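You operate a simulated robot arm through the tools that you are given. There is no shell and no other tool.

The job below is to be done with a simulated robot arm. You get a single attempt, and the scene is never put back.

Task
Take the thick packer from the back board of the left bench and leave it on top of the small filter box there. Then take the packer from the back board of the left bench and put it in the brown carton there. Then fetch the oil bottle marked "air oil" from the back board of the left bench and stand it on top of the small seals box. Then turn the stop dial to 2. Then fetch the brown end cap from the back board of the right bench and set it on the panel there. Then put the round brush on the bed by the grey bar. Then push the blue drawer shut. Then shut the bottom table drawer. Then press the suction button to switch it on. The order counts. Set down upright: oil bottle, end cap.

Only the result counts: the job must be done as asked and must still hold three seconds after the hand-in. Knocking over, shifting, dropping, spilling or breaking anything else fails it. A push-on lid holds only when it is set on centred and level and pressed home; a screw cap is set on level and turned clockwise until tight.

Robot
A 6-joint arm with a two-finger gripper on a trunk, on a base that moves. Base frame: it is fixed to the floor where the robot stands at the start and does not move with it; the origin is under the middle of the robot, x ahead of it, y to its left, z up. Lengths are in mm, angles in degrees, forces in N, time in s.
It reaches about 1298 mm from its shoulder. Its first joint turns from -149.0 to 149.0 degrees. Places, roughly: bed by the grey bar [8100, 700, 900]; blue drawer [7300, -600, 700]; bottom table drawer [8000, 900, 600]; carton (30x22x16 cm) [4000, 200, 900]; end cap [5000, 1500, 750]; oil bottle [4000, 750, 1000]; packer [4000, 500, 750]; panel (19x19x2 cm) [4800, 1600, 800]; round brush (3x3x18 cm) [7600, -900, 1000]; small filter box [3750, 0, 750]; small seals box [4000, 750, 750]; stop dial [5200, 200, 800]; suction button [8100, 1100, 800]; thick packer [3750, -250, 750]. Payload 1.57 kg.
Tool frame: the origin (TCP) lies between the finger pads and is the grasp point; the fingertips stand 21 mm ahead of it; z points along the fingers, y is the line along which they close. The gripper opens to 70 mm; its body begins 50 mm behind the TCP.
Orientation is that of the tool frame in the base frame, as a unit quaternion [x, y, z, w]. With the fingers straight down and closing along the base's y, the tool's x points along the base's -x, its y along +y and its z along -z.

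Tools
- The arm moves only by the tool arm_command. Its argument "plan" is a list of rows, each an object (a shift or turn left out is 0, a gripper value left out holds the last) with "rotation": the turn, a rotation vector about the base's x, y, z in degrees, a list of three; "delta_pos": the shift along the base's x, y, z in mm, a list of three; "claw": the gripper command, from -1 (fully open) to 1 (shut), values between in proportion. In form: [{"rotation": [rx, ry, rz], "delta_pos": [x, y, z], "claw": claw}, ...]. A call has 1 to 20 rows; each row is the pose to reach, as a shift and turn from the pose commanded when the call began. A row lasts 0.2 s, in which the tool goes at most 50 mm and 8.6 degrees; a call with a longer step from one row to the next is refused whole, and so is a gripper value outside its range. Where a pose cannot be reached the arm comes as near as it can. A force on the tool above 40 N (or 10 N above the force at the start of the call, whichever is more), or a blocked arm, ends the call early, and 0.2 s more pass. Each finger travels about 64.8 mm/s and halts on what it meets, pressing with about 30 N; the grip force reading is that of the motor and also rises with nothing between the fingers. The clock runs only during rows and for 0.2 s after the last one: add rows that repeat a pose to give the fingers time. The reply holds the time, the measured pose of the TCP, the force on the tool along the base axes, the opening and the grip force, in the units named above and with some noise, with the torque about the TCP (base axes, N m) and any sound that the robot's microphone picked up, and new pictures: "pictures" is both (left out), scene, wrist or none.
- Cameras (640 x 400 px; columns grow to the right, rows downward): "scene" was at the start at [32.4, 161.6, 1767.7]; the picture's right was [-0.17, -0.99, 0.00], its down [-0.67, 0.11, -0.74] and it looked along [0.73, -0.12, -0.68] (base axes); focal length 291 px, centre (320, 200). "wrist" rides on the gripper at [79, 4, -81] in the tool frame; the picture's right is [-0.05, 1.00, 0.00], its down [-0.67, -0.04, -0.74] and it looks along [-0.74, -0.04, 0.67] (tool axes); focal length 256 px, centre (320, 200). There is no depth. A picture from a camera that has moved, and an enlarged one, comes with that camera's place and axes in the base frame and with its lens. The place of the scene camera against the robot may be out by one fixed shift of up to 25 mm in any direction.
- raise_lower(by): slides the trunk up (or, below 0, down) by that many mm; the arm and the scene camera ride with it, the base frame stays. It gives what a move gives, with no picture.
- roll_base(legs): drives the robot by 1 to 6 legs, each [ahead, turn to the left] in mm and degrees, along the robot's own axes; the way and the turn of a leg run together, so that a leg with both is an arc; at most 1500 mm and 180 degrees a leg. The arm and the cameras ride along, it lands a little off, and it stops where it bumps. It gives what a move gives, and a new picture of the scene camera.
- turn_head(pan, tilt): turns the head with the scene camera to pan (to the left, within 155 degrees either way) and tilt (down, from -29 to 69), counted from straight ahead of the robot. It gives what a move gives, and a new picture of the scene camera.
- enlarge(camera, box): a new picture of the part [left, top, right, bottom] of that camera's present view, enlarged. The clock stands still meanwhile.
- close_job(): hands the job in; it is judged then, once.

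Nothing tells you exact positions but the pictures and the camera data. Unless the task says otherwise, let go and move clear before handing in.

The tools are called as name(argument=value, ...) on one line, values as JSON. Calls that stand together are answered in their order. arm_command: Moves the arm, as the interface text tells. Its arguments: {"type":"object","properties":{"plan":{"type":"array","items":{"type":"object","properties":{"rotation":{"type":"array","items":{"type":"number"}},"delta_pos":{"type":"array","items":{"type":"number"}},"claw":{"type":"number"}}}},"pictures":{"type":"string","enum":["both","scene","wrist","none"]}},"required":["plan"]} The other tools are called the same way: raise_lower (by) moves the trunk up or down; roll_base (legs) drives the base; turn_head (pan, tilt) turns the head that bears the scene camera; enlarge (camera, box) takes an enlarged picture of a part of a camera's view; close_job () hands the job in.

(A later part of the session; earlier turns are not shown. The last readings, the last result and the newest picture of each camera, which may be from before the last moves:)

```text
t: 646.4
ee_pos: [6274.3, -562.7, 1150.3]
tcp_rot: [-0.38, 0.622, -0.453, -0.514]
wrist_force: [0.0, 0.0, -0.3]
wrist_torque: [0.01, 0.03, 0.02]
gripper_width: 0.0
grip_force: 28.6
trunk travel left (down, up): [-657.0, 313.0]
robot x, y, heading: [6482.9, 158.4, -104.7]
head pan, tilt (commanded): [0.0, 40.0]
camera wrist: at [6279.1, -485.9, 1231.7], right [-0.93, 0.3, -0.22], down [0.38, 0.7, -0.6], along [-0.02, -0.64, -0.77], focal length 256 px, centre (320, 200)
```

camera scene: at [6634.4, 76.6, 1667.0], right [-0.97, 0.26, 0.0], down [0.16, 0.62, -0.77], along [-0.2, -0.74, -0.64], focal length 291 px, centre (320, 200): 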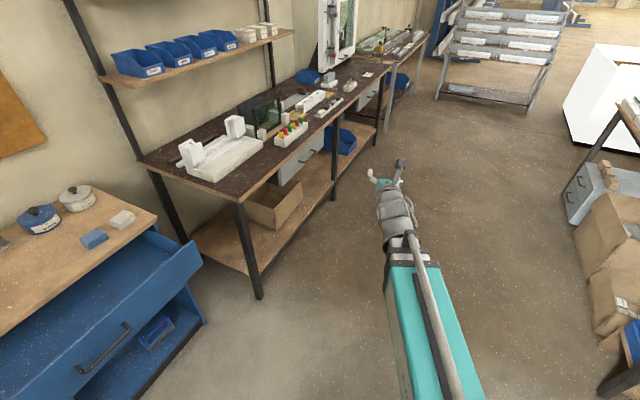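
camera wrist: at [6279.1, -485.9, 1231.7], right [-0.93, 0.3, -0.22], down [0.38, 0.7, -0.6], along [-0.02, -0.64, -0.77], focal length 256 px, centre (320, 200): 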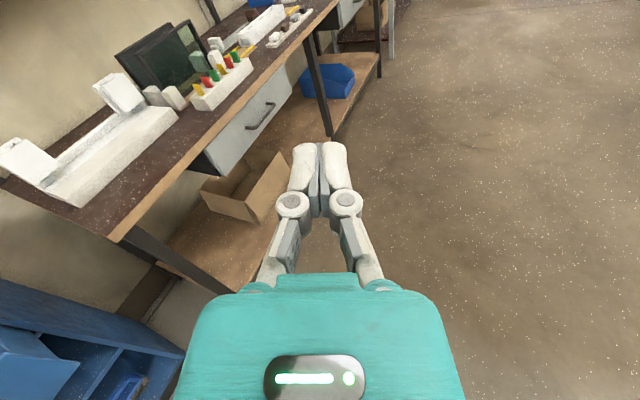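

The spurious stop seems tied to the wrist being near its roll limit. I'll unwind the roll by 80°, which leaves the tool horizontal for pushing, and then turn.

arm_command(plan=[{"rotation": [-2.36, -7.63, -0.5]}, {"rotation": [-4.72, -15.26, -1]}, {"rotation": [-7.08, -22.9, -1.5]}, {"rotation": [-9.44, -30.5, -2]}, {"rotation": [-11.8, -38.2, -2.5]}, {"rotation": [-14.2, -45.8, -3]}, {"rotation": [-16.5, -53.4, -3.5]}, {"rotation": [-18.9, -61, -4]}, {"rotation": [-21.2, -68.7, -4.5]}, {"rotation": [-23.6, -76.3, -5]}], pictures="none")

roll_base(legs=[[0, 62.3]])

```text
t: 648.6
ee_pos: [6273.7, -563.5, 1149.9]
tcp_rot: [0.11, 0.722, -0.676, -0.101]
wrist_force: [0.3, -0.2, 0.5]
wrist_torque: [-0.02, 0.03, 0.0]
gripper_width: 0.0
grip_force: 28.8
trunk travel left (down, up): [-657.0, 313.0]
robot x, y, heading: [6487.0, 158.7, -104.9]
head pan, tilt (commanded): [0.0, 40.0]
```

```text
t: 650.7
ee_pos: [6508.2, -592.6, 1150.0]
tcp_rot: [-0.005, 0.73, -0.683, 0.006]
wrist_force: [-0.6, 0.3, 0.9]
wrist_torque: [-0.01, -0.02, 0.04]
gripper_width: 0.1
grip_force: 28.7
trunk travel left (down, up): [-657.0, 313.0]
robot x, y, heading: [6479.7, 159.6, -89.0]
head pan, tilt (commanded): [0.0, 40.0]
stopped in leg 1: the robot was blocked; the commanded pose is now the measured one
camera scene: at [6645.6, 121.7, 1667.0], right [-1.0, -0.02, 0.0], down [-0.01, 0.64, -0.77], along [0.01, -0.77, -0.64], focal length 291 px, centre (320, 200)
```

scene: 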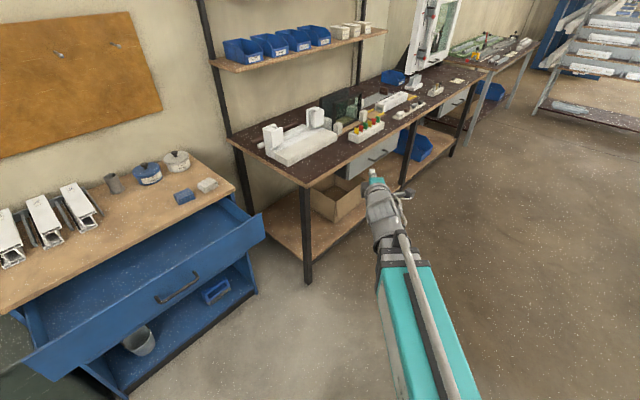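

roll_base(legs=[[0, 9.3]])

roll_base(legs=[[0, 9.3]])

roll_base(legs=[[0, 9.3]])

roll_base(legs=[[0, 9.3]])

roll_base(legs=[[0, 9.3]])

```text
t: 651.9
ee_pos: [6629.2, -578.3, 1149.6]
tcp_rot: [-0.065, 0.727, -0.681, 0.06]
wrist_force: [-0.8, -0.1, -0.5]
wrist_torque: [0.02, 0.03, 0.01]
gripper_width: 0.0
grip_force: 28.8
trunk travel left (down, up): [-657.0, 313.0]
robot x, y, heading: [6480.2, 156.7, -80.1]
head pan, tilt (commanded): [0.0, 40.0]
camera scene: at [6647.4, 147.2, 1667.0], right [-0.99, -0.17, 0.0], down [-0.11, 0.63, -0.77], along [0.13, -0.75, -0.64], focal length 291 px, centre (320, 200)
```

scene: 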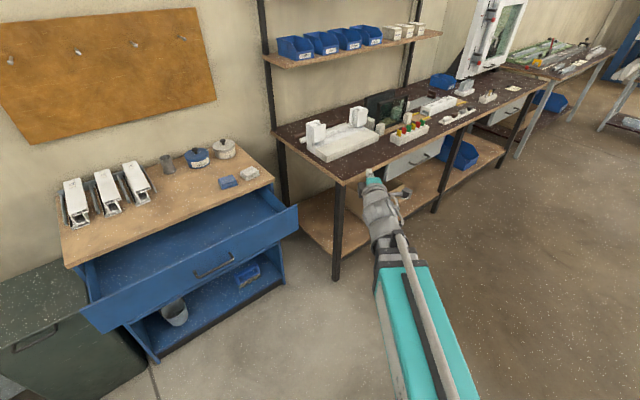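

```text
t: 653.2
ee_pos: [6749.6, -544.5, 1150.3]
tcp_rot: [-0.125, 0.719, -0.674, 0.117]
wrist_force: [0.1, 0.1, 0.4]
wrist_torque: [0.01, -0.03, 0.03]
gripper_width: 0.0
grip_force: 28.5
trunk travel left (down, up): [-657.0, 313.0]
robot x, y, heading: [6472.4, 157.2, -70.9]
head pan, tilt (commanded): [0.0, 40.0]
camera scene: at [6644.3, 173.4, 1667.0], right [-0.95, -0.32, 0.0], down [-0.21, 0.61, -0.77], along [0.25, -0.72, -0.64], focal length 291 px, centre (320, 200)
```

scene: 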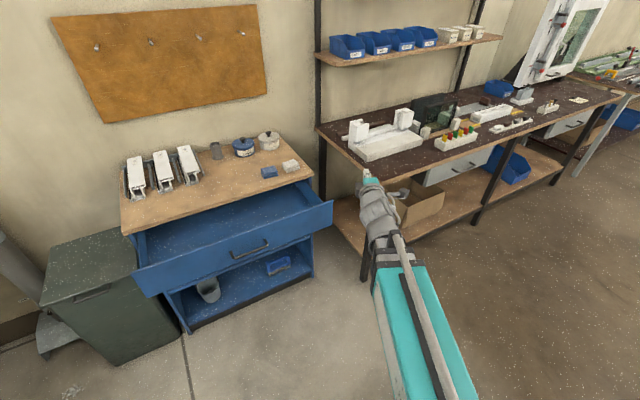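

```text
t: 654.4
ee_pos: [6860.0, -491.7, 1149.5]
tcp_rot: [-0.183, 0.706, -0.662, 0.173]
wrist_force: [-0.6, 0.6, 0.5]
wrist_torque: [0.0, 0.01, -0.02]
gripper_width: 0.0
grip_force: 28.9
trunk travel left (down, up): [-657.0, 313.0]
robot x, y, heading: [6474.8, 154.1, -62.0]
head pan, tilt (commanded): [0.0, 40.0]
camera scene: at [6637.8, 198.1, 1666.9], right [-0.88, -0.47, 0.0], down [-0.3, 0.57, -0.77], along [0.36, -0.68, -0.64], focal length 291 px, centre (320, 200)
```

scene: 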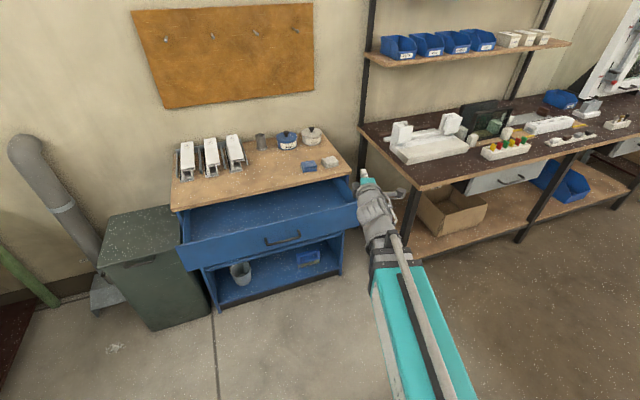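

```text
t: 655.7
ee_pos: [6960.6, -420.0, 1149.9]
tcp_rot: [-0.24, 0.688, -0.646, 0.225]
wrist_force: [0.1, 0.0, -0.9]
wrist_torque: [0.0, 0.0, 0.02]
gripper_width: 0.2
grip_force: 28.6
trunk travel left (down, up): [-657.0, 313.0]
robot x, y, heading: [6473.2, 157.1, -53.3]
head pan, tilt (commanded): [0.0, 40.0]
camera scene: at [6626.8, 221.7, 1667.0], right [-0.8, -0.6, 0.0], down [-0.38, 0.52, -0.77], along [0.46, -0.61, -0.64], focal length 291 px, centre (320, 200)
```

scene: 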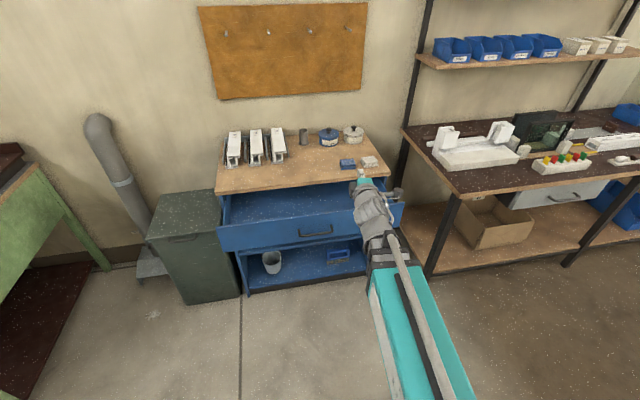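

```text
t: 657.0
ee_pos: [7048.7, -332.8, 1149.4]
tcp_rot: [-0.296, 0.667, -0.625, 0.277]
wrist_force: [0.7, -0.6, 0.1]
wrist_torque: [-0.05, 0.0, 0.04]
gripper_width: 0.0
grip_force: 28.3
trunk travel left (down, up): [-657.0, 313.0]
robot x, y, heading: [6470.4, 147.9, -44.0]
head pan, tilt (commanded): [0.0, 40.0]
camera scene: at [6612.3, 243.1, 1667.0], right [-0.7, -0.72, 0.0], down [-0.46, 0.45, -0.77], along [0.55, -0.53, -0.64], focal length 291 px, centre (320, 200)
```

scene: 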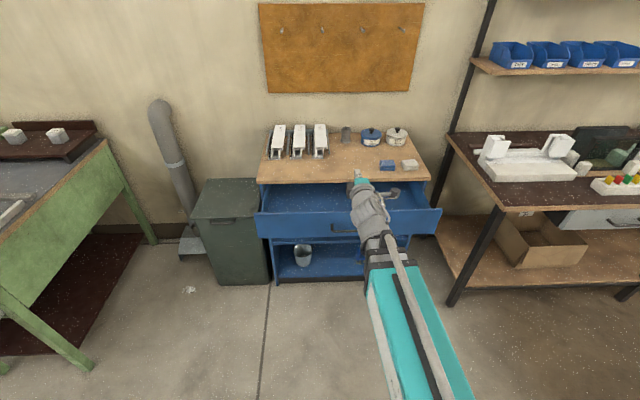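

I'm facing the blue drawer, with its face around n 5650 and z about 645–810. I'll lower the tool to just above the handle height and then push.

raise_lower(by=-380)

arm_command(plan=[{"delta_pos": [0, 0, 0]}], pictures="both")

```text
t: 660.6
ee_pos: [7048.5, -331.6, 770.1]
tcp_rot: [-0.296, 0.667, -0.625, 0.278]
wrist_force: [-0.3, -0.2, -0.2]
wrist_torque: [-0.04, -0.01, 0.0]
gripper_width: 0.0
grip_force: 29.4
trunk travel left (down, up): [-277.0, 693.0]
robot x, y, heading: [6470.5, 152.3, -44.4]
head pan, tilt (commanded): [0.0, 40.0]
```

```text
t: 661.0
ee_pos: [7048.2, -332.2, 771.3]
tcp_rot: [-0.297, 0.667, -0.625, 0.277]
wrist_force: [0.7, -0.4, 0.2]
wrist_torque: [0.04, -0.02, -0.05]
gripper_width: 0.3
grip_force: 28.3
trunk travel left (down, up): [-277.0, 693.0]
robot x, y, heading: [6467.3, 149.3, -44.3]
head pan, tilt (commanded): [0.0, 40.0]
camera scene: at [6611.9, 243.7, 1287.0], right [-0.7, -0.72, 0.0], down [-0.46, 0.45, -0.77], along [0.55, -0.53, -0.64], focal length 291 px, centre (320, 200)
camera wrist: at [6933.7, -337.4, 770.1], right [-0.01, 0.08, -1.0], down [-0.1, 0.99, 0.08], along [0.99, 0.1, 0.0], focal length 256 px, centre (320, 200)
```

scene: 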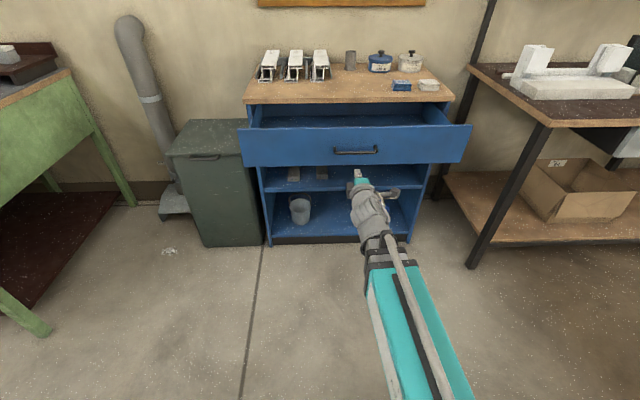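
wrist: 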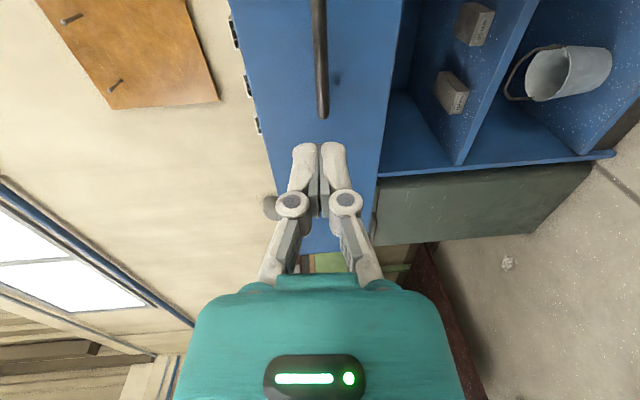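

The handle is right at the tool axis, so I'll lower 40 mm to push on the flat face below it, then advance.

raise_lower(by=-40)

arm_command(plan=[{"delta_pos": [22, -20, 0]}, {"delta_pos": [44, -40, 0]}, {"delta_pos": [66, -60, 0]}, {"delta_pos": [88, -80, 0]}, {"delta_pos": [103, -94, 0]}, {"delta_pos": [103, -94, 0]}], pictures="both")

```text
t: 661.9
ee_pos: [7049.9, -331.2, 729.3]
tcp_rot: [-0.296, 0.667, -0.625, 0.277]
wrist_force: [0.2, -0.8, 0.8]
wrist_torque: [0.02, 0.02, 0.03]
gripper_width: 0.1
grip_force: 28.3
trunk travel left (down, up): [-237.0, 733.0]
robot x, y, heading: [6470.4, 150.9, -44.2]
head pan, tilt (commanded): [0.0, 40.0]
```

```text
t: 663.2
ee_pos: [7152.3, -425.5, 729.6]
tcp_rot: [-0.297, 0.666, -0.625, 0.277]
wrist_force: [-1.3, 0.5, 0.0]
wrist_torque: [0.04, 0.02, -0.01]
gripper_width: 0.0
grip_force: 28.5
trunk travel left (down, up): [-237.0, 733.0]
robot x, y, heading: [6471.0, 150.3, -44.2]
head pan, tilt (commanded): [0.0, 40.0]
camera scene: at [6611.9, 243.7, 1247.0], right [-0.7, -0.72, 0.0], down [-0.46, 0.45, -0.77], along [0.55, -0.53, -0.64], focal length 291 px, centre (320, 200)
camera wrist: at [7038.2, -431.0, 730.1], right [-0.01, 0.08, -1.0], down [-0.1, 0.99, 0.08], along [0.99, 0.1, 0.0], focal length 256 px, centre (320, 200)
```

scene: 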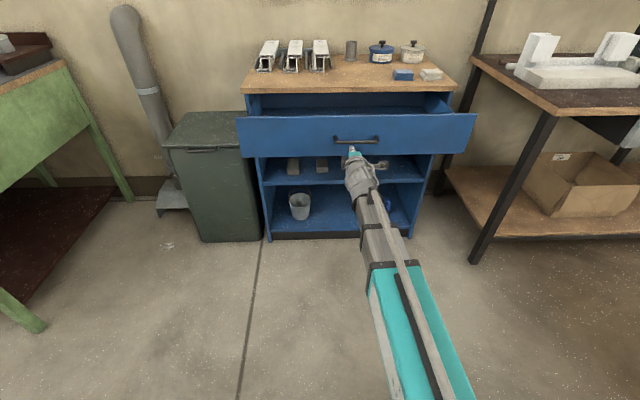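
wrist: 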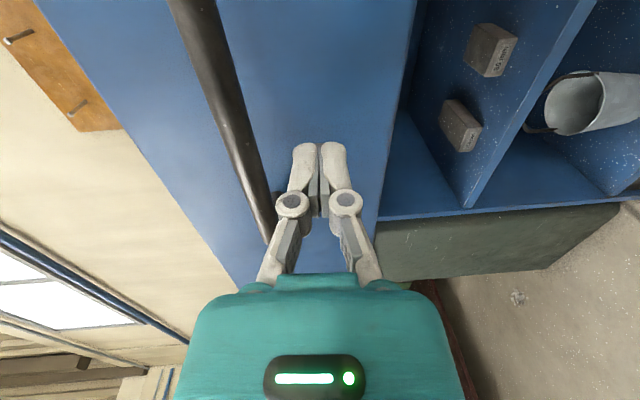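

arm_command(plan=[{"delta_pos": [9, -8, 0]}, {"delta_pos": [18, -16, 0]}, {"delta_pos": [27, -24, 0]}, {"delta_pos": [36, -32, 0]}, {"delta_pos": [45, -40, 0]}, {"delta_pos": [54, -48, 0]}, {"delta_pos": [63, -56, 0]}, {"delta_pos": [72, -64, 0]}], pictures="both")

```text
t: 665.0
ee_pos: [7222.9, -490.8, 729.8]
tcp_rot: [-0.296, 0.666, -0.626, 0.278]
wrist_force: [0.1, 0.4, -0.2]
wrist_torque: [0.0, 0.0, 0.02]
gripper_width: 0.0
grip_force: 28.7
trunk travel left (down, up): [-237.0, 733.0]
robot x, y, heading: [6466.0, 147.7, -44.3]
head pan, tilt (commanded): [0.0, 40.0]
camera scene: at [6611.9, 243.7, 1247.0], right [-0.7, -0.72, 0.0], down [-0.46, 0.45, -0.77], along [0.55, -0.53, -0.64], focal length 291 px, centre (320, 200)
camera wrist: at [7109.2, -495.7, 730.2], right [-0.01, 0.08, -1.0], down [-0.1, 0.99, 0.08], along [0.99, 0.1, 0.0], focal length 256 px, centre (320, 200)
```

scene: 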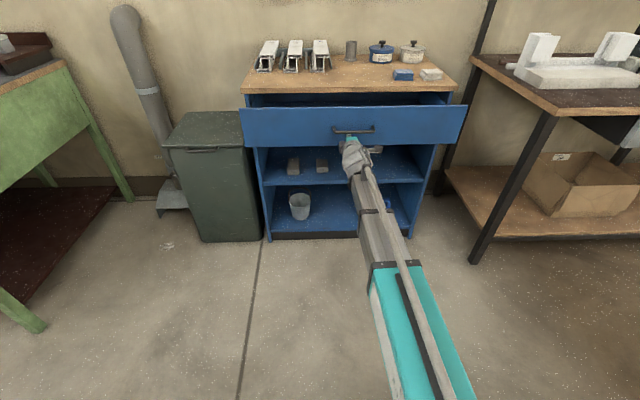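
wrist: 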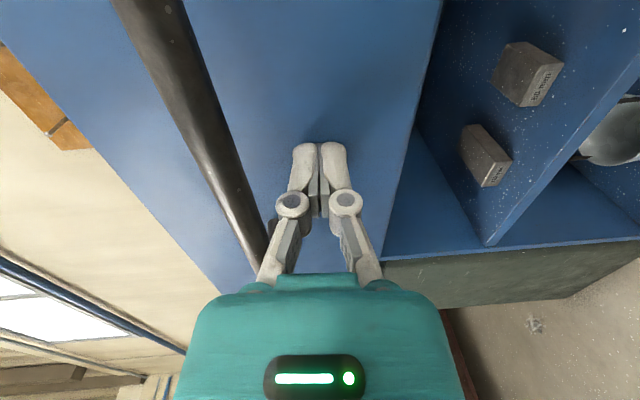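

The drawer is sliding in. I'll keep pushing.

arm_command(plan=[{"delta_pos": [9, -8, 0]}, {"delta_pos": [18, -16, 0]}, {"delta_pos": [27, -24, 0]}, {"delta_pos": [36, -32, 0]}, {"delta_pos": [45, -40, 0]}, {"delta_pos": [54, -48, 0]}, {"delta_pos": [63, -56, 0]}, {"delta_pos": [72, -64, 0]}], pictures="both")

```text
t: 666.9
ee_pos: [7296.0, -554.2, 729.8]
tcp_rot: [-0.296, 0.667, -0.625, 0.278]
wrist_force: [-0.6, 0.2, 0.5]
wrist_torque: [0.01, -0.01, -0.02]
gripper_width: 0.3
grip_force: 28.6
trunk travel left (down, up): [-237.0, 733.0]
robot x, y, heading: [6469.0, 151.0, -44.1]
head pan, tilt (commanded): [0.0, 40.0]
camera scene: at [6611.9, 243.7, 1247.0], right [-0.7, -0.72, 0.0], down [-0.46, 0.45, -0.77], along [0.55, -0.53, -0.64], focal length 291 px, centre (320, 200)
camera wrist: at [7180.5, -560.2, 730.0], right [-0.01, 0.08, -1.0], down [-0.1, 0.99, 0.08], along [0.99, 0.1, 0.0], focal length 256 px, centre (320, 200)
```

scene: 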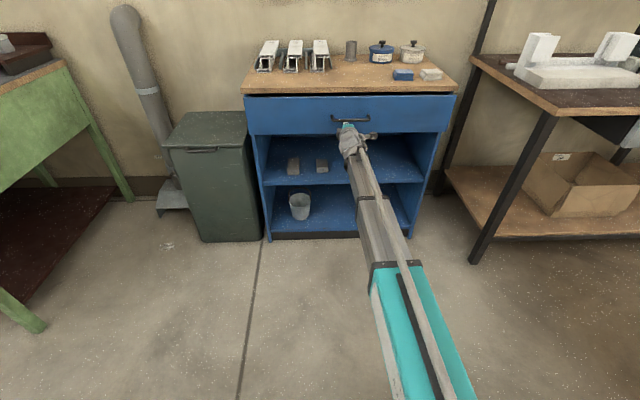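
wrist: 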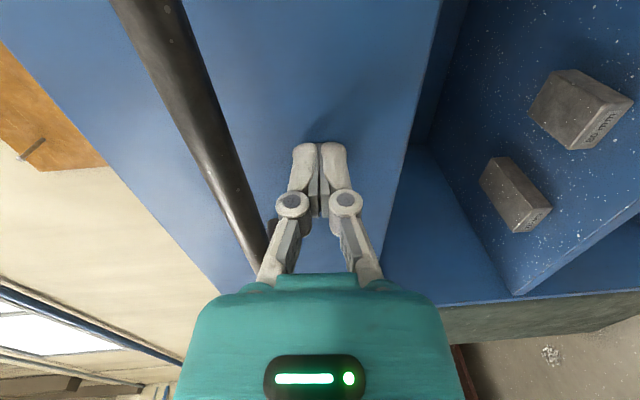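

arm_command(plan=[{"delta_pos": [5, -4.5, 0]}, {"delta_pos": [10, -9, 0]}, {"delta_pos": [15, -13.5, 0]}, {"delta_pos": [20, -18, 0]}, {"delta_pos": [25, -22.5, 0]}, {"delta_pos": [30, -27, 0]}, {"delta_pos": [35, -31.5, 0]}], pictures="both")

enlarge(camera="scene", box=[230, 70, 470, 220])

```text
t: 668.1
ee_pos: [7317.0, -573.5, 729.0]
tcp_rot: [-0.296, 0.667, -0.625, 0.276]
wrist_force: [-5.8, 3.5, 2.9]
wrist_torque: [-0.04, -0.07, -0.05]
gripper_width: 0.0
grip_force: 28.5
trunk travel left (down, up): [-237.0, 733.0]
robot x, y, heading: [6469.3, 151.9, -44.2]
head pan, tilt (commanded): [0.0, 40.0]
stopped in row 6: the force on the tool passed its limit at 49 N (the readings are from after the stop); the commanded pose is now the measured one
camera scene: at [6611.3, 244.2, 1247.1], right [-0.7, -0.72, 0.0], down [-0.46, 0.45, -0.77], along [0.55, -0.53, -0.64], focal length 291 px, centre (320, 200)
camera wrist: at [7202.6, -579.1, 730.3], right [-0.01, 0.08, -1.0], down [-0.1, 0.99, 0.09], along [0.99, 0.1, -0.01], focal length 256 px, centre (320, 200)
```

scene: 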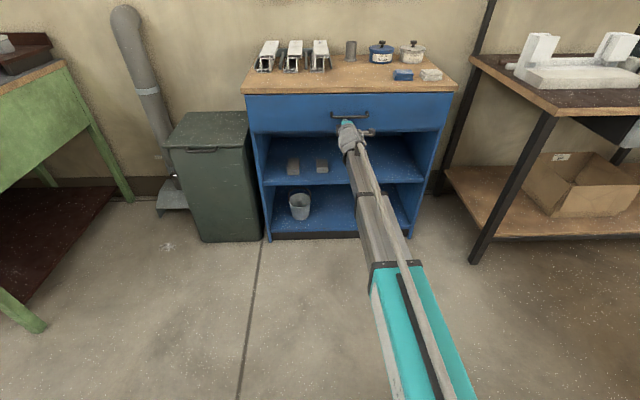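
wrist: 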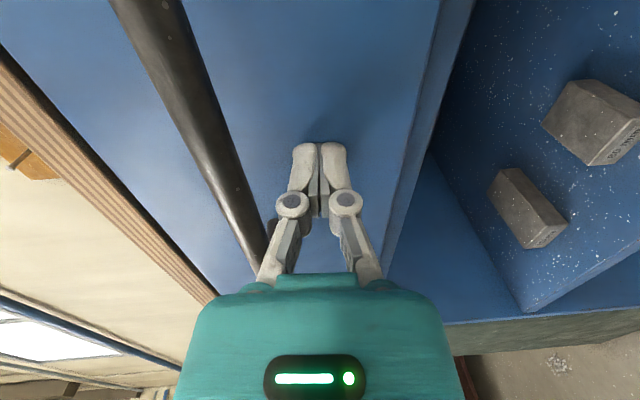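

```text
2.67 times, centred on (350, 145) of scene
camera zoom: at [6611.3, 244.2, 1247.1], right [-0.7, -0.72, 0.0], down [-0.46, 0.45, -0.77], along [0.55, -0.53, -0.64], focal length 776 px, centre (240, 347)
```

zoom: 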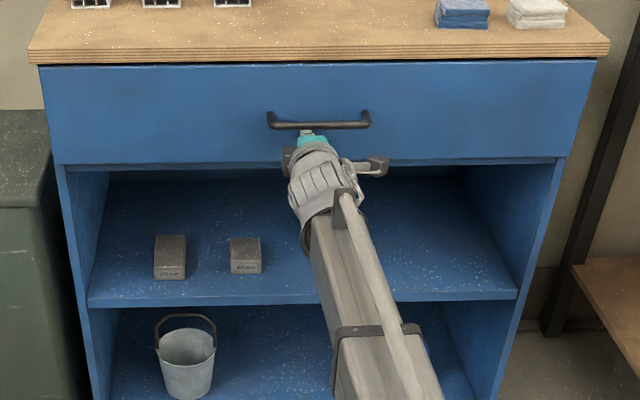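

The blue drawer is fully shut (hard stop reached). I'll retreat, raise, and return the tool to pointing down for driving.

arm_command(plan=[{"delta_pos": [-36, 33, 0]}, {"delta_pos": [-72, 66, 0]}, {"delta_pos": [-108, 99, 0]}, {"delta_pos": [-144, 132, 0]}, {"delta_pos": [-180, 165, 0]}, {"delta_pos": [-216, 198, 0]}, {"delta_pos": [-216, 198, 0]}], pictures="scene")

raise_lower(by=380)

arm_command(plan=[{"rotation": [5.27, 5.82, 0], "delta_pos": [-2.4, 2.2, -25.4]}, {"rotation": [10.54, 11.64, 0], "delta_pos": [-7.4, 6.7, -49.8]}, {"rotation": [15.8, 17.46, 0], "delta_pos": [-14.9, 13.5, -73.4]}, {"rotation": [21.1, 23.3, 0], "delta_pos": [-24.7, 22.3, -95.3]}, {"rotation": [26.3, 29.1, 0], "delta_pos": [-36.5, 33, -115]}, {"rotation": [31.6, 34.9, 0], "delta_pos": [-50.2, 45.5, -132.6]}, {"rotation": [36.9, 40.7, 0], "delta_pos": [-65.6, 59.4, -147.2]}, {"rotation": [42.2, 46.6, 0], "delta_pos": [-82.4, 74.6, -159.1]}, {"rotation": [47.4, 52.4, 0], "delta_pos": [-100.3, 90.8, -167.7]}, {"rotation": [52.7, 58.2, 0], "delta_pos": [-118.6, 107.4, -172.9]}, {"rotation": [57.9, 64, 0], "delta_pos": [-137.5, 124.5, -174.7]}, {"rotation": [57.9, 64, 0], "delta_pos": [-137.5, 124.5, -174.7]}], pictures="wrist")

```text
t: 669.7
ee_pos: [7104.9, -374.9, 728.3]
tcp_rot: [-0.296, 0.668, -0.624, 0.277]
wrist_force: [0.5, -0.6, 0.2]
wrist_torque: [0.02, -0.03, 0.0]
gripper_width: 0.1
grip_force: 28.9
trunk travel left (down, up): [-237.0, 733.0]
robot x, y, heading: [6469.6, 148.2, -44.2]
head pan, tilt (commanded): [0.0, 40.0]
camera scene: at [6611.8, 243.8, 1247.0], right [-0.7, -0.72, 0.0], down [-0.46, 0.45, -0.77], along [0.55, -0.53, -0.64], focal length 291 px, centre (320, 200)
```

scene: 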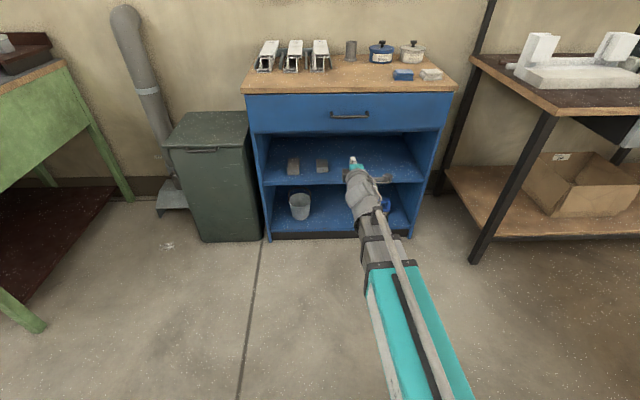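

```text
t: 673.4
ee_pos: [7104.1, -374.9, 1109.1]
tcp_rot: [-0.296, 0.668, -0.624, 0.276]
wrist_force: [-0.2, 0.0, 0.2]
wrist_torque: [-0.02, -0.02, 0.02]
gripper_width: 0.0
grip_force: 28.8
trunk travel left (down, up): [-617.0, 353.0]
robot x, y, heading: [6469.9, 145.5, -44.2]
head pan, tilt (commanded): [0.0, 40.0]
```

```text
t: 676.0
ee_pos: [6965.8, -250.5, 935.1]
tcp_rot: [-0.405, 0.914, 0.003, -0.002]
wrist_force: [0.1, 0.0, 0.6]
wrist_torque: [-0.01, 0.0, 0.03]
gripper_width: 0.0
grip_force: 28.4
trunk travel left (down, up): [-617.0, 353.0]
robot x, y, heading: [6469.3, 151.5, -44.0]
head pan, tilt (commanded): [0.0, 40.0]
camera wrist: at [6908.6, -307.5, 1016.2], right [-0.7, 0.71, 0.01], down [0.48, 0.47, 0.74], along [0.53, 0.53, -0.67], focal length 256 px, centre (320, 200)
```

wrist: 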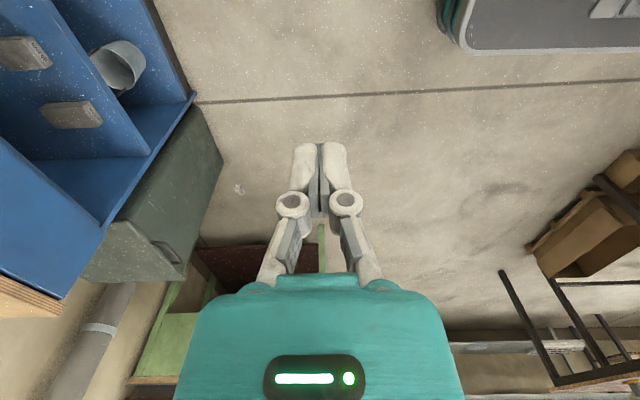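

I'll turn and drive along the aisle to a spot where both the table drawer and the suction button are within reach.

roll_base(legs=[[0, 91.6], [978, 0]])

turn_head(pan=-45, tilt=40)

```text
t: 687.9
ee_pos: [7528.6, 1363.4, 935.7]
tcp_rot: [0.936, -0.351, 0.0, 0.002]
wrist_force: [-0.2, -0.2, 0.1]
wrist_torque: [-0.02, -0.02, 0.06]
gripper_width: 0.2
grip_force: 27.9
trunk travel left (down, up): [-617.0, 353.0]
robot x, y, heading: [7135.1, 862.9, 46.5]
head pan, tilt (commanded): [0.0, 40.0]
camera scene: at [7032.8, 1008.1, 1627.0], right [0.73, -0.69, 0.0], down [-0.44, -0.47, -0.77], along [0.53, 0.56, -0.64], focal length 291 px, centre (320, 200)
```

scene: 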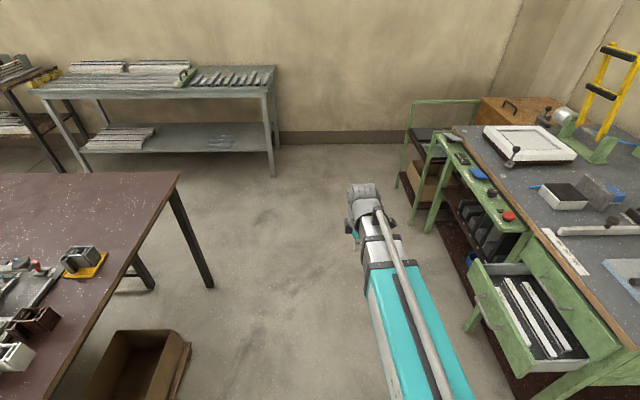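

```text
t: 689.0
ee_pos: [7528.9, 1363.2, 936.4]
tcp_rot: [0.936, -0.351, -0.001, 0.002]
wrist_force: [0.0, 0.6, 0.3]
wrist_torque: [0.01, -0.02, -0.01]
gripper_width: 0.0
grip_force: 28.3
trunk travel left (down, up): [-617.0, 353.0]
robot x, y, heading: [7131.5, 861.6, 46.6]
head pan, tilt (commanded): [-45.0, 40.0]
camera scene: at [7059.4, 948.8, 1627.0], right [0.03, -1.0, 0.0], down [-0.64, -0.02, -0.77], along [0.77, 0.02, -0.64], focal length 291 px, centre (320, 200)
```

scene: 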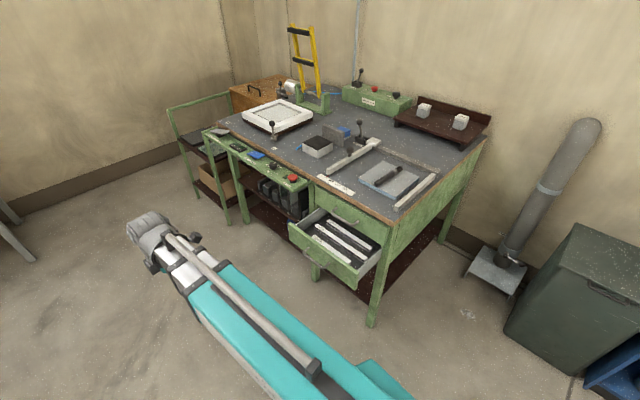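

Now I'll pitch the tool forward toward the table, with the camera on top, while still clear in the aisle.

arm_command(plan=[{"rotation": [-5.39, -5.9, 0], "delta_pos": [19.1, -17.5, 1.8]}, {"rotation": [-10.78, -11.8, 0], "delta_pos": [37.9, -34.6, 7.2]}, {"rotation": [-16.2, -17.7, 0], "delta_pos": [55.9, -51, 16.1]}, {"rotation": [-21.6, -23.6, 0], "delta_pos": [72.8, -66.5, 28.3]}, {"rotation": [-27, -29.5, 0], "delta_pos": [88.3, -80.6, 43.5]}, {"rotation": [-32.4, -35.4, 0], "delta_pos": [102, -93.1, 61.5]}, {"rotation": [-37.7, -41.3, 0], "delta_pos": [113.8, -103.9, 82]}, {"rotation": [-43.1, -47.2, 0], "delta_pos": [123.4, -112.7, 104.5]}, {"rotation": [-48.5, -53.1, 0], "delta_pos": [130.6, -119.2, 128.5]}, {"rotation": [-53.9, -59, 0], "delta_pos": [135.2, -123.5, 153.7]}, {"rotation": [-59.3, -64.9, 0], "delta_pos": [137.2, -125.3, 179.5]}, {"rotation": [-59.3, -64.9, 0], "delta_pos": [137.2, -125.3, 179.5]}], pictures="both")

```text
t: 691.6
ee_pos: [7666.4, 1238.5, 1116.6]
tcp_rot: [0.672, -0.254, 0.645, 0.261]
wrist_force: [-0.4, -0.5, -1.6]
wrist_torque: [0.01, -0.02, -0.02]
gripper_width: 0.0
grip_force: 28.8
trunk travel left (down, up): [-617.0, 353.0]
robot x, y, heading: [7131.3, 863.3, 46.5]
head pan, tilt (commanded): [-45.0, 40.0]
camera scene: at [7059.4, 948.7, 1627.0], right [0.03, -1.0, 0.0], down [-0.64, -0.02, -0.77], along [0.77, 0.02, -0.64], focal length 291 px, centre (320, 200)
camera wrist: at [7605.8, 1288.3, 1196.9], right [-0.68, -0.73, -0.03], down [-0.55, 0.53, -0.64], along [0.49, -0.42, -0.77], focal length 256 px, centre (320, 200)
```

scene: 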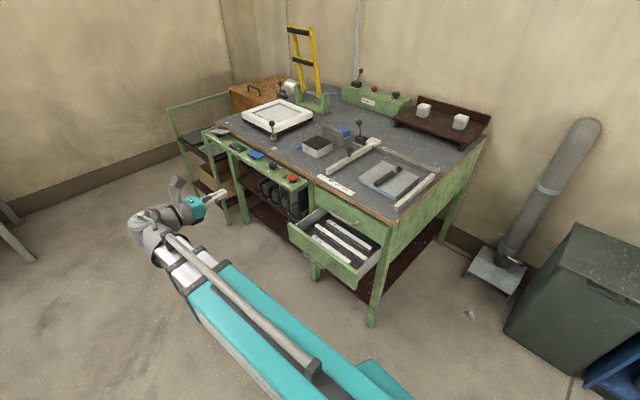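
wrist: 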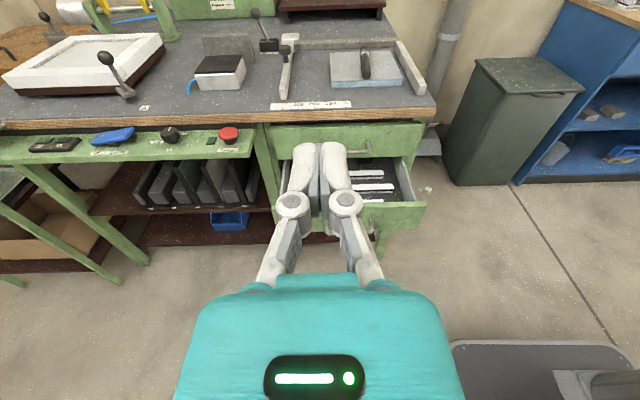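

The tool points at the drawer. I'll shift to the drawer's centre line and lower to push height.

arm_command(plan=[{"delta_pos": [-20, -22, 0]}, {"delta_pos": [-40, -44, 0]}, {"delta_pos": [-40, -44, 0]}], pictures="none")

raise_lower(by=-400)

arm_command(plan=[{"delta_pos": [0, 0, 0]}], pictures="both")

```text
t: 692.5
ee_pos: [7625.4, 1195.2, 1114.9]
tcp_rot: [0.674, -0.254, 0.643, 0.26]
wrist_force: [0.2, 0.3, -0.4]
wrist_torque: [0.03, -0.02, 0.02]
gripper_width: 0.0
grip_force: 28.3
trunk travel left (down, up): [-617.0, 353.0]
robot x, y, heading: [7133.2, 857.4, 46.5]
head pan, tilt (commanded): [-45.0, 40.0]
```

```text
t: 696.3
ee_pos: [7624.6, 1195.8, 714.9]
tcp_rot: [0.674, -0.254, 0.643, 0.26]
wrist_force: [-0.8, 0.2, -0.5]
wrist_torque: [-0.02, -0.01, 0.0]
gripper_width: 0.1
grip_force: 28.6
trunk travel left (down, up): [-217.0, 753.0]
robot x, y, heading: [7138.0, 862.5, 46.7]
head pan, tilt (commanded): [-45.0, 40.0]
```

```text
t: 696.7
ee_pos: [7625.7, 1195.0, 715.9]
tcp_rot: [0.674, -0.254, 0.644, 0.26]
wrist_force: [-0.6, 0.2, -0.2]
wrist_torque: [0.03, -0.01, -0.02]
gripper_width: 0.0
grip_force: 28.5
trunk travel left (down, up): [-217.0, 753.0]
robot x, y, heading: [7134.3, 862.4, 46.6]
head pan, tilt (commanded): [-45.0, 40.0]
camera scene: at [7059.4, 948.7, 1227.0], right [0.03, -1.0, 0.0], down [-0.64, -0.02, -0.77], along [0.77, 0.02, -0.64], focal length 291 px, centre (320, 200)
camera wrist: at [7565.2, 1245.8, 796.5], right [-0.68, -0.73, -0.03], down [-0.55, 0.54, -0.64], along [0.48, -0.42, -0.77], focal length 256 px, centre (320, 200)
```

scene: 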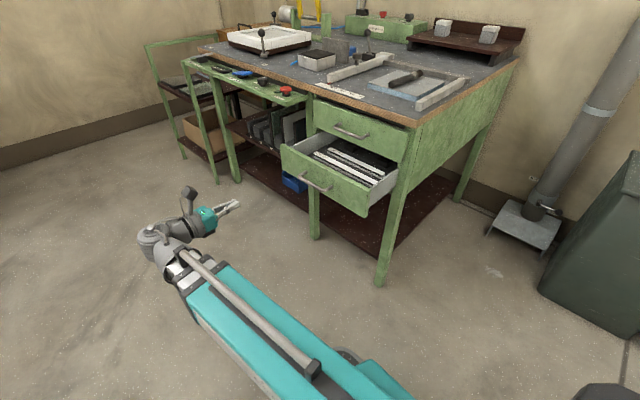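
wrist: 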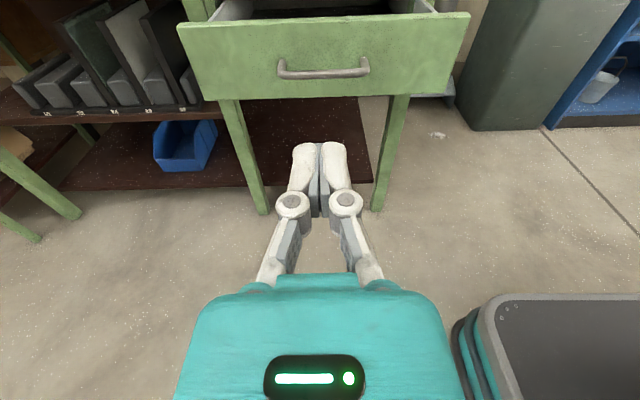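

The drawer front is centred, spanning z 557–677 with its handle mid-height. I'll push just above the handle at z about 655.

raise_lower(by=-60)

arm_command(plan=[{"delta_pos": [31, -28.3, 0]}, {"delta_pos": [62, -56.6, 0]}, {"delta_pos": [93, -85, 0]}, {"delta_pos": [124, -113, 0]}, {"delta_pos": [155, -141.6, 0]}, {"delta_pos": [186, -170, 0]}, {"delta_pos": [210, -192, 0]}, {"delta_pos": [210, -192, 0]}], pictures="both")

```text
t: 697.7
ee_pos: [7625.7, 1194.2, 655.7]
tcp_rot: [0.674, -0.254, 0.644, 0.26]
wrist_force: [-0.1, -0.1, -0.4]
wrist_torque: [0.01, 0.0, 0.02]
gripper_width: 0.2
grip_force: 28.6
trunk travel left (down, up): [-157.0, 813.0]
robot x, y, heading: [7132.9, 862.4, 46.3]
head pan, tilt (commanded): [-45.0, 40.0]
```

```text
t: 699.5
ee_pos: [7835.6, 1002.0, 654.9]
tcp_rot: [0.674, -0.253, 0.643, 0.259]
wrist_force: [0.5, -0.7, -0.3]
wrist_torque: [0.0, -0.06, -0.03]
gripper_width: 0.0
grip_force: 28.8
trunk travel left (down, up): [-157.0, 813.0]
robot x, y, heading: [7134.1, 862.3, 46.7]
head pan, tilt (commanded): [-45.0, 40.0]
camera scene: at [7059.4, 948.6, 1167.0], right [0.03, -1.0, 0.0], down [-0.64, -0.02, -0.77], along [0.77, 0.02, -0.64], focal length 291 px, centre (320, 200)
camera wrist: at [7776.3, 1053.1, 736.5], right [-0.68, -0.73, -0.03], down [-0.55, 0.54, -0.64], along [0.49, -0.42, -0.77], focal length 256 px, centre (320, 200)
```

scene: 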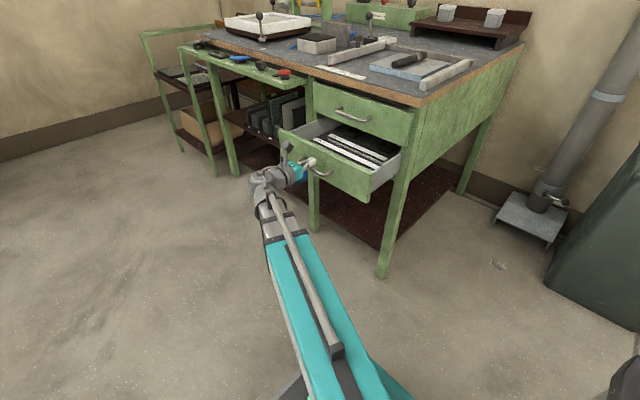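
wrist: 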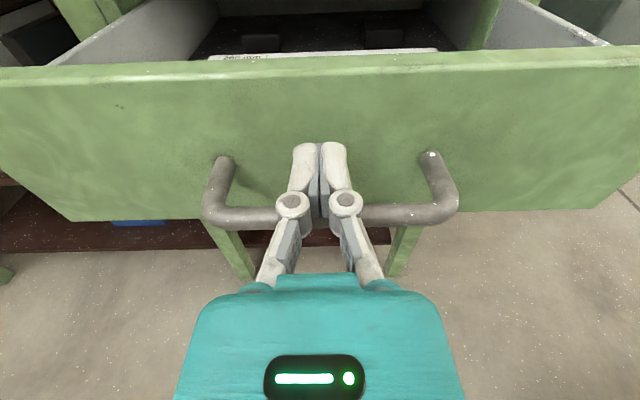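

arm_command(plan=[{"delta_pos": [9, -8.2, 0]}, {"delta_pos": [18, -16.4, 0]}, {"delta_pos": [27, -24.7, 0]}, {"delta_pos": [36, -32.9, 0]}, {"delta_pos": [45, -41.1, 0]}, {"delta_pos": [54, -49.3, 0]}, {"delta_pos": [63, -57.5, 0]}, {"delta_pos": [72, -65.8, 0]}], pictures="both")

```text
t: 701.3
ee_pos: [7907.8, 938.0, 655.2]
tcp_rot: [0.674, -0.253, 0.644, 0.259]
wrist_force: [-0.4, 0.5, 0.8]
wrist_torque: [0.0, 0.03, 0.05]
gripper_width: 0.1
grip_force: 28.9
trunk travel left (down, up): [-157.0, 813.0]
robot x, y, heading: [7132.5, 859.6, 46.7]
head pan, tilt (commanded): [-45.0, 40.0]
camera scene: at [7059.4, 948.7, 1167.0], right [0.03, -1.0, 0.0], down [-0.64, -0.02, -0.77], along [0.77, 0.02, -0.64], focal length 291 px, centre (320, 200)
camera wrist: at [7848.1, 987.7, 736.5], right [-0.68, -0.73, -0.03], down [-0.55, 0.54, -0.64], along [0.48, -0.42, -0.77], focal length 256 px, centre (320, 200)
```

scene: 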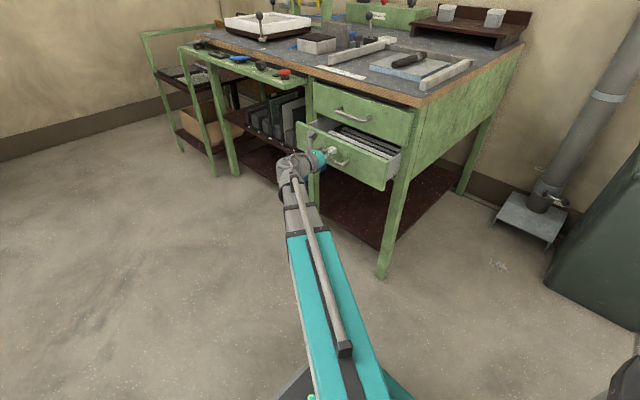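
wrist: 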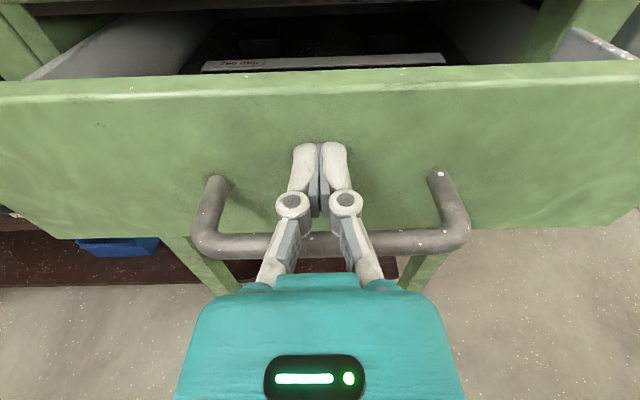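

The drawer is sliding in. I'll continue pushing.

arm_command(plan=[{"delta_pos": [9, -8.2, 0]}, {"delta_pos": [18, -16.4, 0]}, {"delta_pos": [27, -24.7, 0]}, {"delta_pos": [36, -32.9, 0]}, {"delta_pos": [45, -41.1, 0]}, {"delta_pos": [54, -49.3, 0]}, {"delta_pos": [63, -57.5, 0]}, {"delta_pos": [72, -65.8, 0]}], pictures="both")

```text
t: 703.1
ee_pos: [7975.4, 873.7, 655.2]
tcp_rot: [0.674, -0.254, 0.643, 0.259]
wrist_force: [-29.1, 21.7, -10.2]
wrist_torque: [0.0, -0.05, -0.03]
gripper_width: 6.1
grip_force: 28.7
trunk travel left (down, up): [-157.0, 813.0]
robot x, y, heading: [7134.8, 858.4, 46.5]
head pan, tilt (commanded): [-45.0, 40.0]
camera scene: at [7058.7, 949.8, 1166.6], right [0.03, -1.0, 0.0], down [-0.64, -0.02, -0.77], along [0.77, 0.02, -0.64], focal length 291 px, centre (320, 200)
camera wrist: at [7916.1, 923.2, 736.6], right [-0.68, -0.73, -0.03], down [-0.55, 0.54, -0.64], along [0.49, -0.42, -0.77], focal length 256 px, centre (320, 200)
```

scene: 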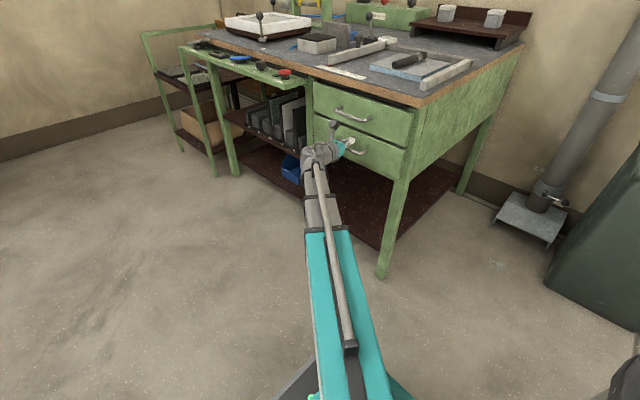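
wrist: 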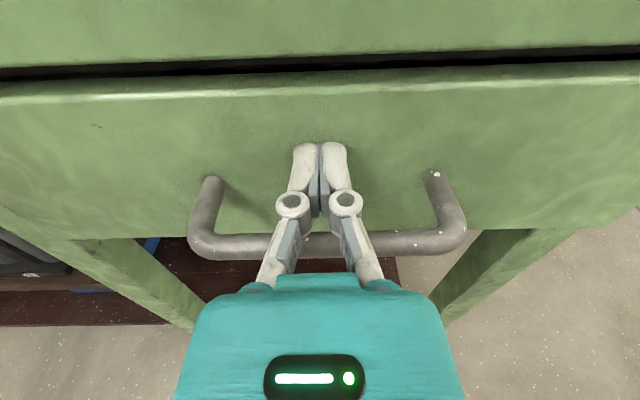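

arm_command(plan=[{"delta_pos": [3, -2.7, 0]}, {"delta_pos": [6, -5.5, 0]}], pictures="wrist")

enlarge(camera="scene", box=[290, 80, 450, 180])

```text
t: 703.4
ee_pos: [7977.0, 872.9, 655.2]
tcp_rot: [0.674, -0.253, 0.644, 0.258]
wrist_force: [-6.9, 9.0, -0.6]
wrist_torque: [-0.09, -0.04, 0.02]
gripper_width: 5.9
grip_force: 28.8
trunk travel left (down, up): [-157.0, 813.0]
robot x, y, heading: [7135.7, 862.9, 46.5]
head pan, tilt (commanded): [-45.0, 40.0]
stopped in row 1: the force on the tool passed its limit at 55 N (the readings are from after the stop); the commanded pose is now the measured one
camera wrist: at [7916.0, 923.0, 736.7], right [-0.68, -0.74, -0.03], down [-0.55, 0.54, -0.64], along [0.49, -0.41, -0.77], focal length 256 px, centre (320, 200)
```

wrist: 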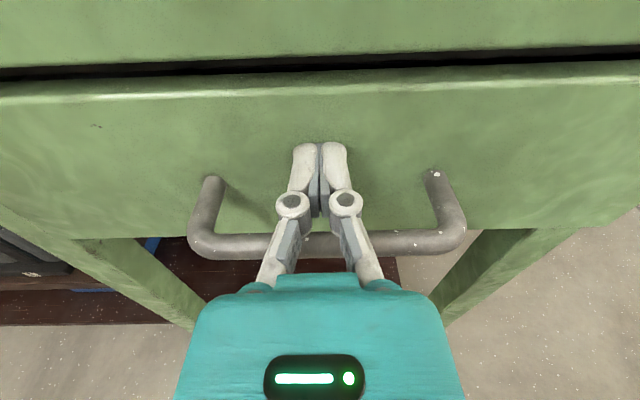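

```text
4.00 times, centred on (370, 130) of scene
camera zoom: at [7059.0, 949.1, 1167.1], right [0.03, -1.0, 0.0], down [-0.64, -0.02, -0.77], along [0.77, 0.02, -0.64], focal length 1164 px, centre (120, 480)
```

zoom: 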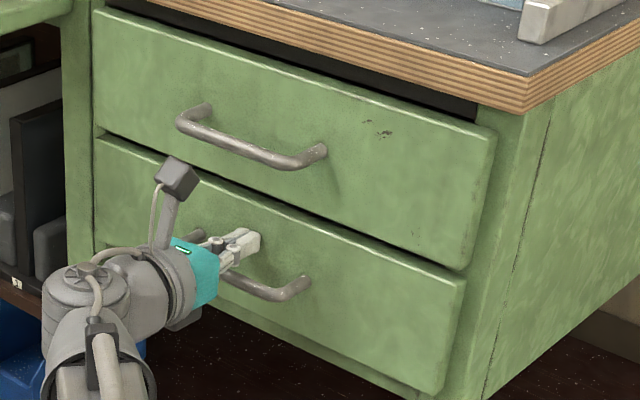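

Both drawers are flush and shut. I'll retreat, raise, and return the tool to pointing down to press the suction button.

arm_command(plan=[{"delta_pos": [-34, 31, 0]}, {"delta_pos": [-68, 62, 0]}, {"delta_pos": [-102, 93, 0]}, {"delta_pos": [-136, 124, 0]}, {"delta_pos": [-170, 155, 0]}, {"delta_pos": [-204, 186, 0]}, {"delta_pos": [-204, 186, 0]}], pictures="none")

raise_lower(by=400)

raise_lower(by=260)

arm_command(plan=[{"rotation": [5.39, 5.9, 0], "delta_pos": [-2, 1.8, -25.8]}, {"rotation": [10.78, 11.8, 0], "delta_pos": [-6.6, 6.1, -51]}, {"rotation": [16.2, 17.7, 0], "delta_pos": [-13.8, 12.6, -75]}, {"rotation": [21.6, 23.6, 0], "delta_pos": [-23.4, 21.4, -97.5]}, {"rotation": [27, 29.5, 0], "delta_pos": [-35.2, 32.2, -118]}, {"rotation": [32.4, 35.4, 0], "delta_pos": [-48.9, 44.7, -136]}, {"rotation": [37.7, 41.3, 0], "delta_pos": [-64.4, 58.8, -151.2]}, {"rotation": [43.1, 47.2, 0], "delta_pos": [-81.3, 74.3, -163.4]}, {"rotation": [48.5, 53.1, 0], "delta_pos": [-99.3, 90.7, -172.3]}, {"rotation": [53.9, 59, 0], "delta_pos": [-118.1, 107.8, -177.7]}, {"rotation": [58.8, 64.4, 0], "delta_pos": [-137.2, 125.3, -179.5]}, {"rotation": [58.8, 64.4, 0], "delta_pos": [-137.2, 125.3, -179.5]}], pictures="both")

```text
t: 705.0
ee_pos: [7772.8, 1057.6, 654.1]
tcp_rot: [0.675, -0.255, 0.642, 0.259]
wrist_force: [0.7, -0.3, 0.0]
wrist_torque: [-0.02, 0.02, 0.0]
gripper_width: 0.0
grip_force: 28.5
trunk travel left (down, up): [-157.0, 813.0]
robot x, y, heading: [7130.6, 860.7, 46.5]
head pan, tilt (commanded): [-45.0, 40.0]
```

```text
t: 708.8
ee_pos: [7772.3, 1056.3, 1054.8]
tcp_rot: [0.675, -0.255, 0.642, 0.259]
wrist_force: [0.4, -0.5, -0.7]
wrist_torque: [0.01, -0.02, 0.01]
gripper_width: 0.3
grip_force: 28.7
trunk travel left (down, up): [-557.0, 413.0]
robot x, y, heading: [7133.1, 863.9, 46.6]
head pan, tilt (commanded): [-45.0, 40.0]
```

```text
t: 711.5
ee_pos: [7772.8, 1057.8, 1314.3]
tcp_rot: [0.676, -0.255, 0.641, 0.259]
wrist_force: [-1.2, -0.1, 1.1]
wrist_torque: [0.02, 0.02, -0.02]
gripper_width: 0.1
grip_force: 28.6
trunk travel left (down, up): [-817.0, 153.0]
robot x, y, heading: [7132.5, 860.8, 46.3]
head pan, tilt (commanded): [-45.0, 40.0]
```

```text
t: 714.1
ee_pos: [7635.2, 1181.6, 1136.6]
tcp_rot: [0.936, -0.351, 0.002, 0.002]
wrist_force: [-0.7, 0.3, -0.6]
wrist_torque: [0.01, -0.04, 0.03]
gripper_width: 0.2
grip_force: 29.0
trunk travel left (down, up): [-817.0, 153.0]
robot x, y, heading: [7134.4, 862.5, 46.6]
head pan, tilt (commanded): [-45.0, 40.0]
camera scene: at [7059.3, 948.7, 1827.0], right [0.03, -1.0, 0.0], down [-0.64, -0.02, -0.77], along [0.77, 0.02, -0.64], focal length 291 px, centre (320, 200)
camera wrist: at [7690.2, 1126.2, 1216.5], right [-0.7, -0.72, 0.0], down [-0.48, 0.47, 0.74], along [-0.53, 0.52, -0.67], focal length 256 px, centre (320, 200)
```

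scene: 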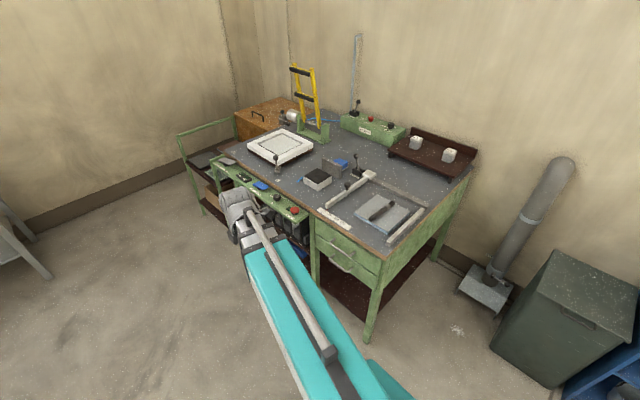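
wrist: 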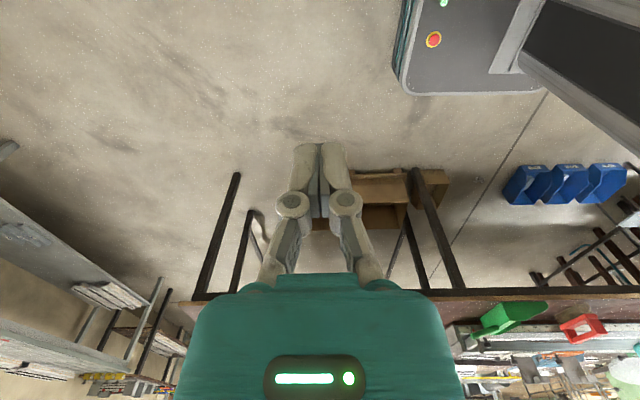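

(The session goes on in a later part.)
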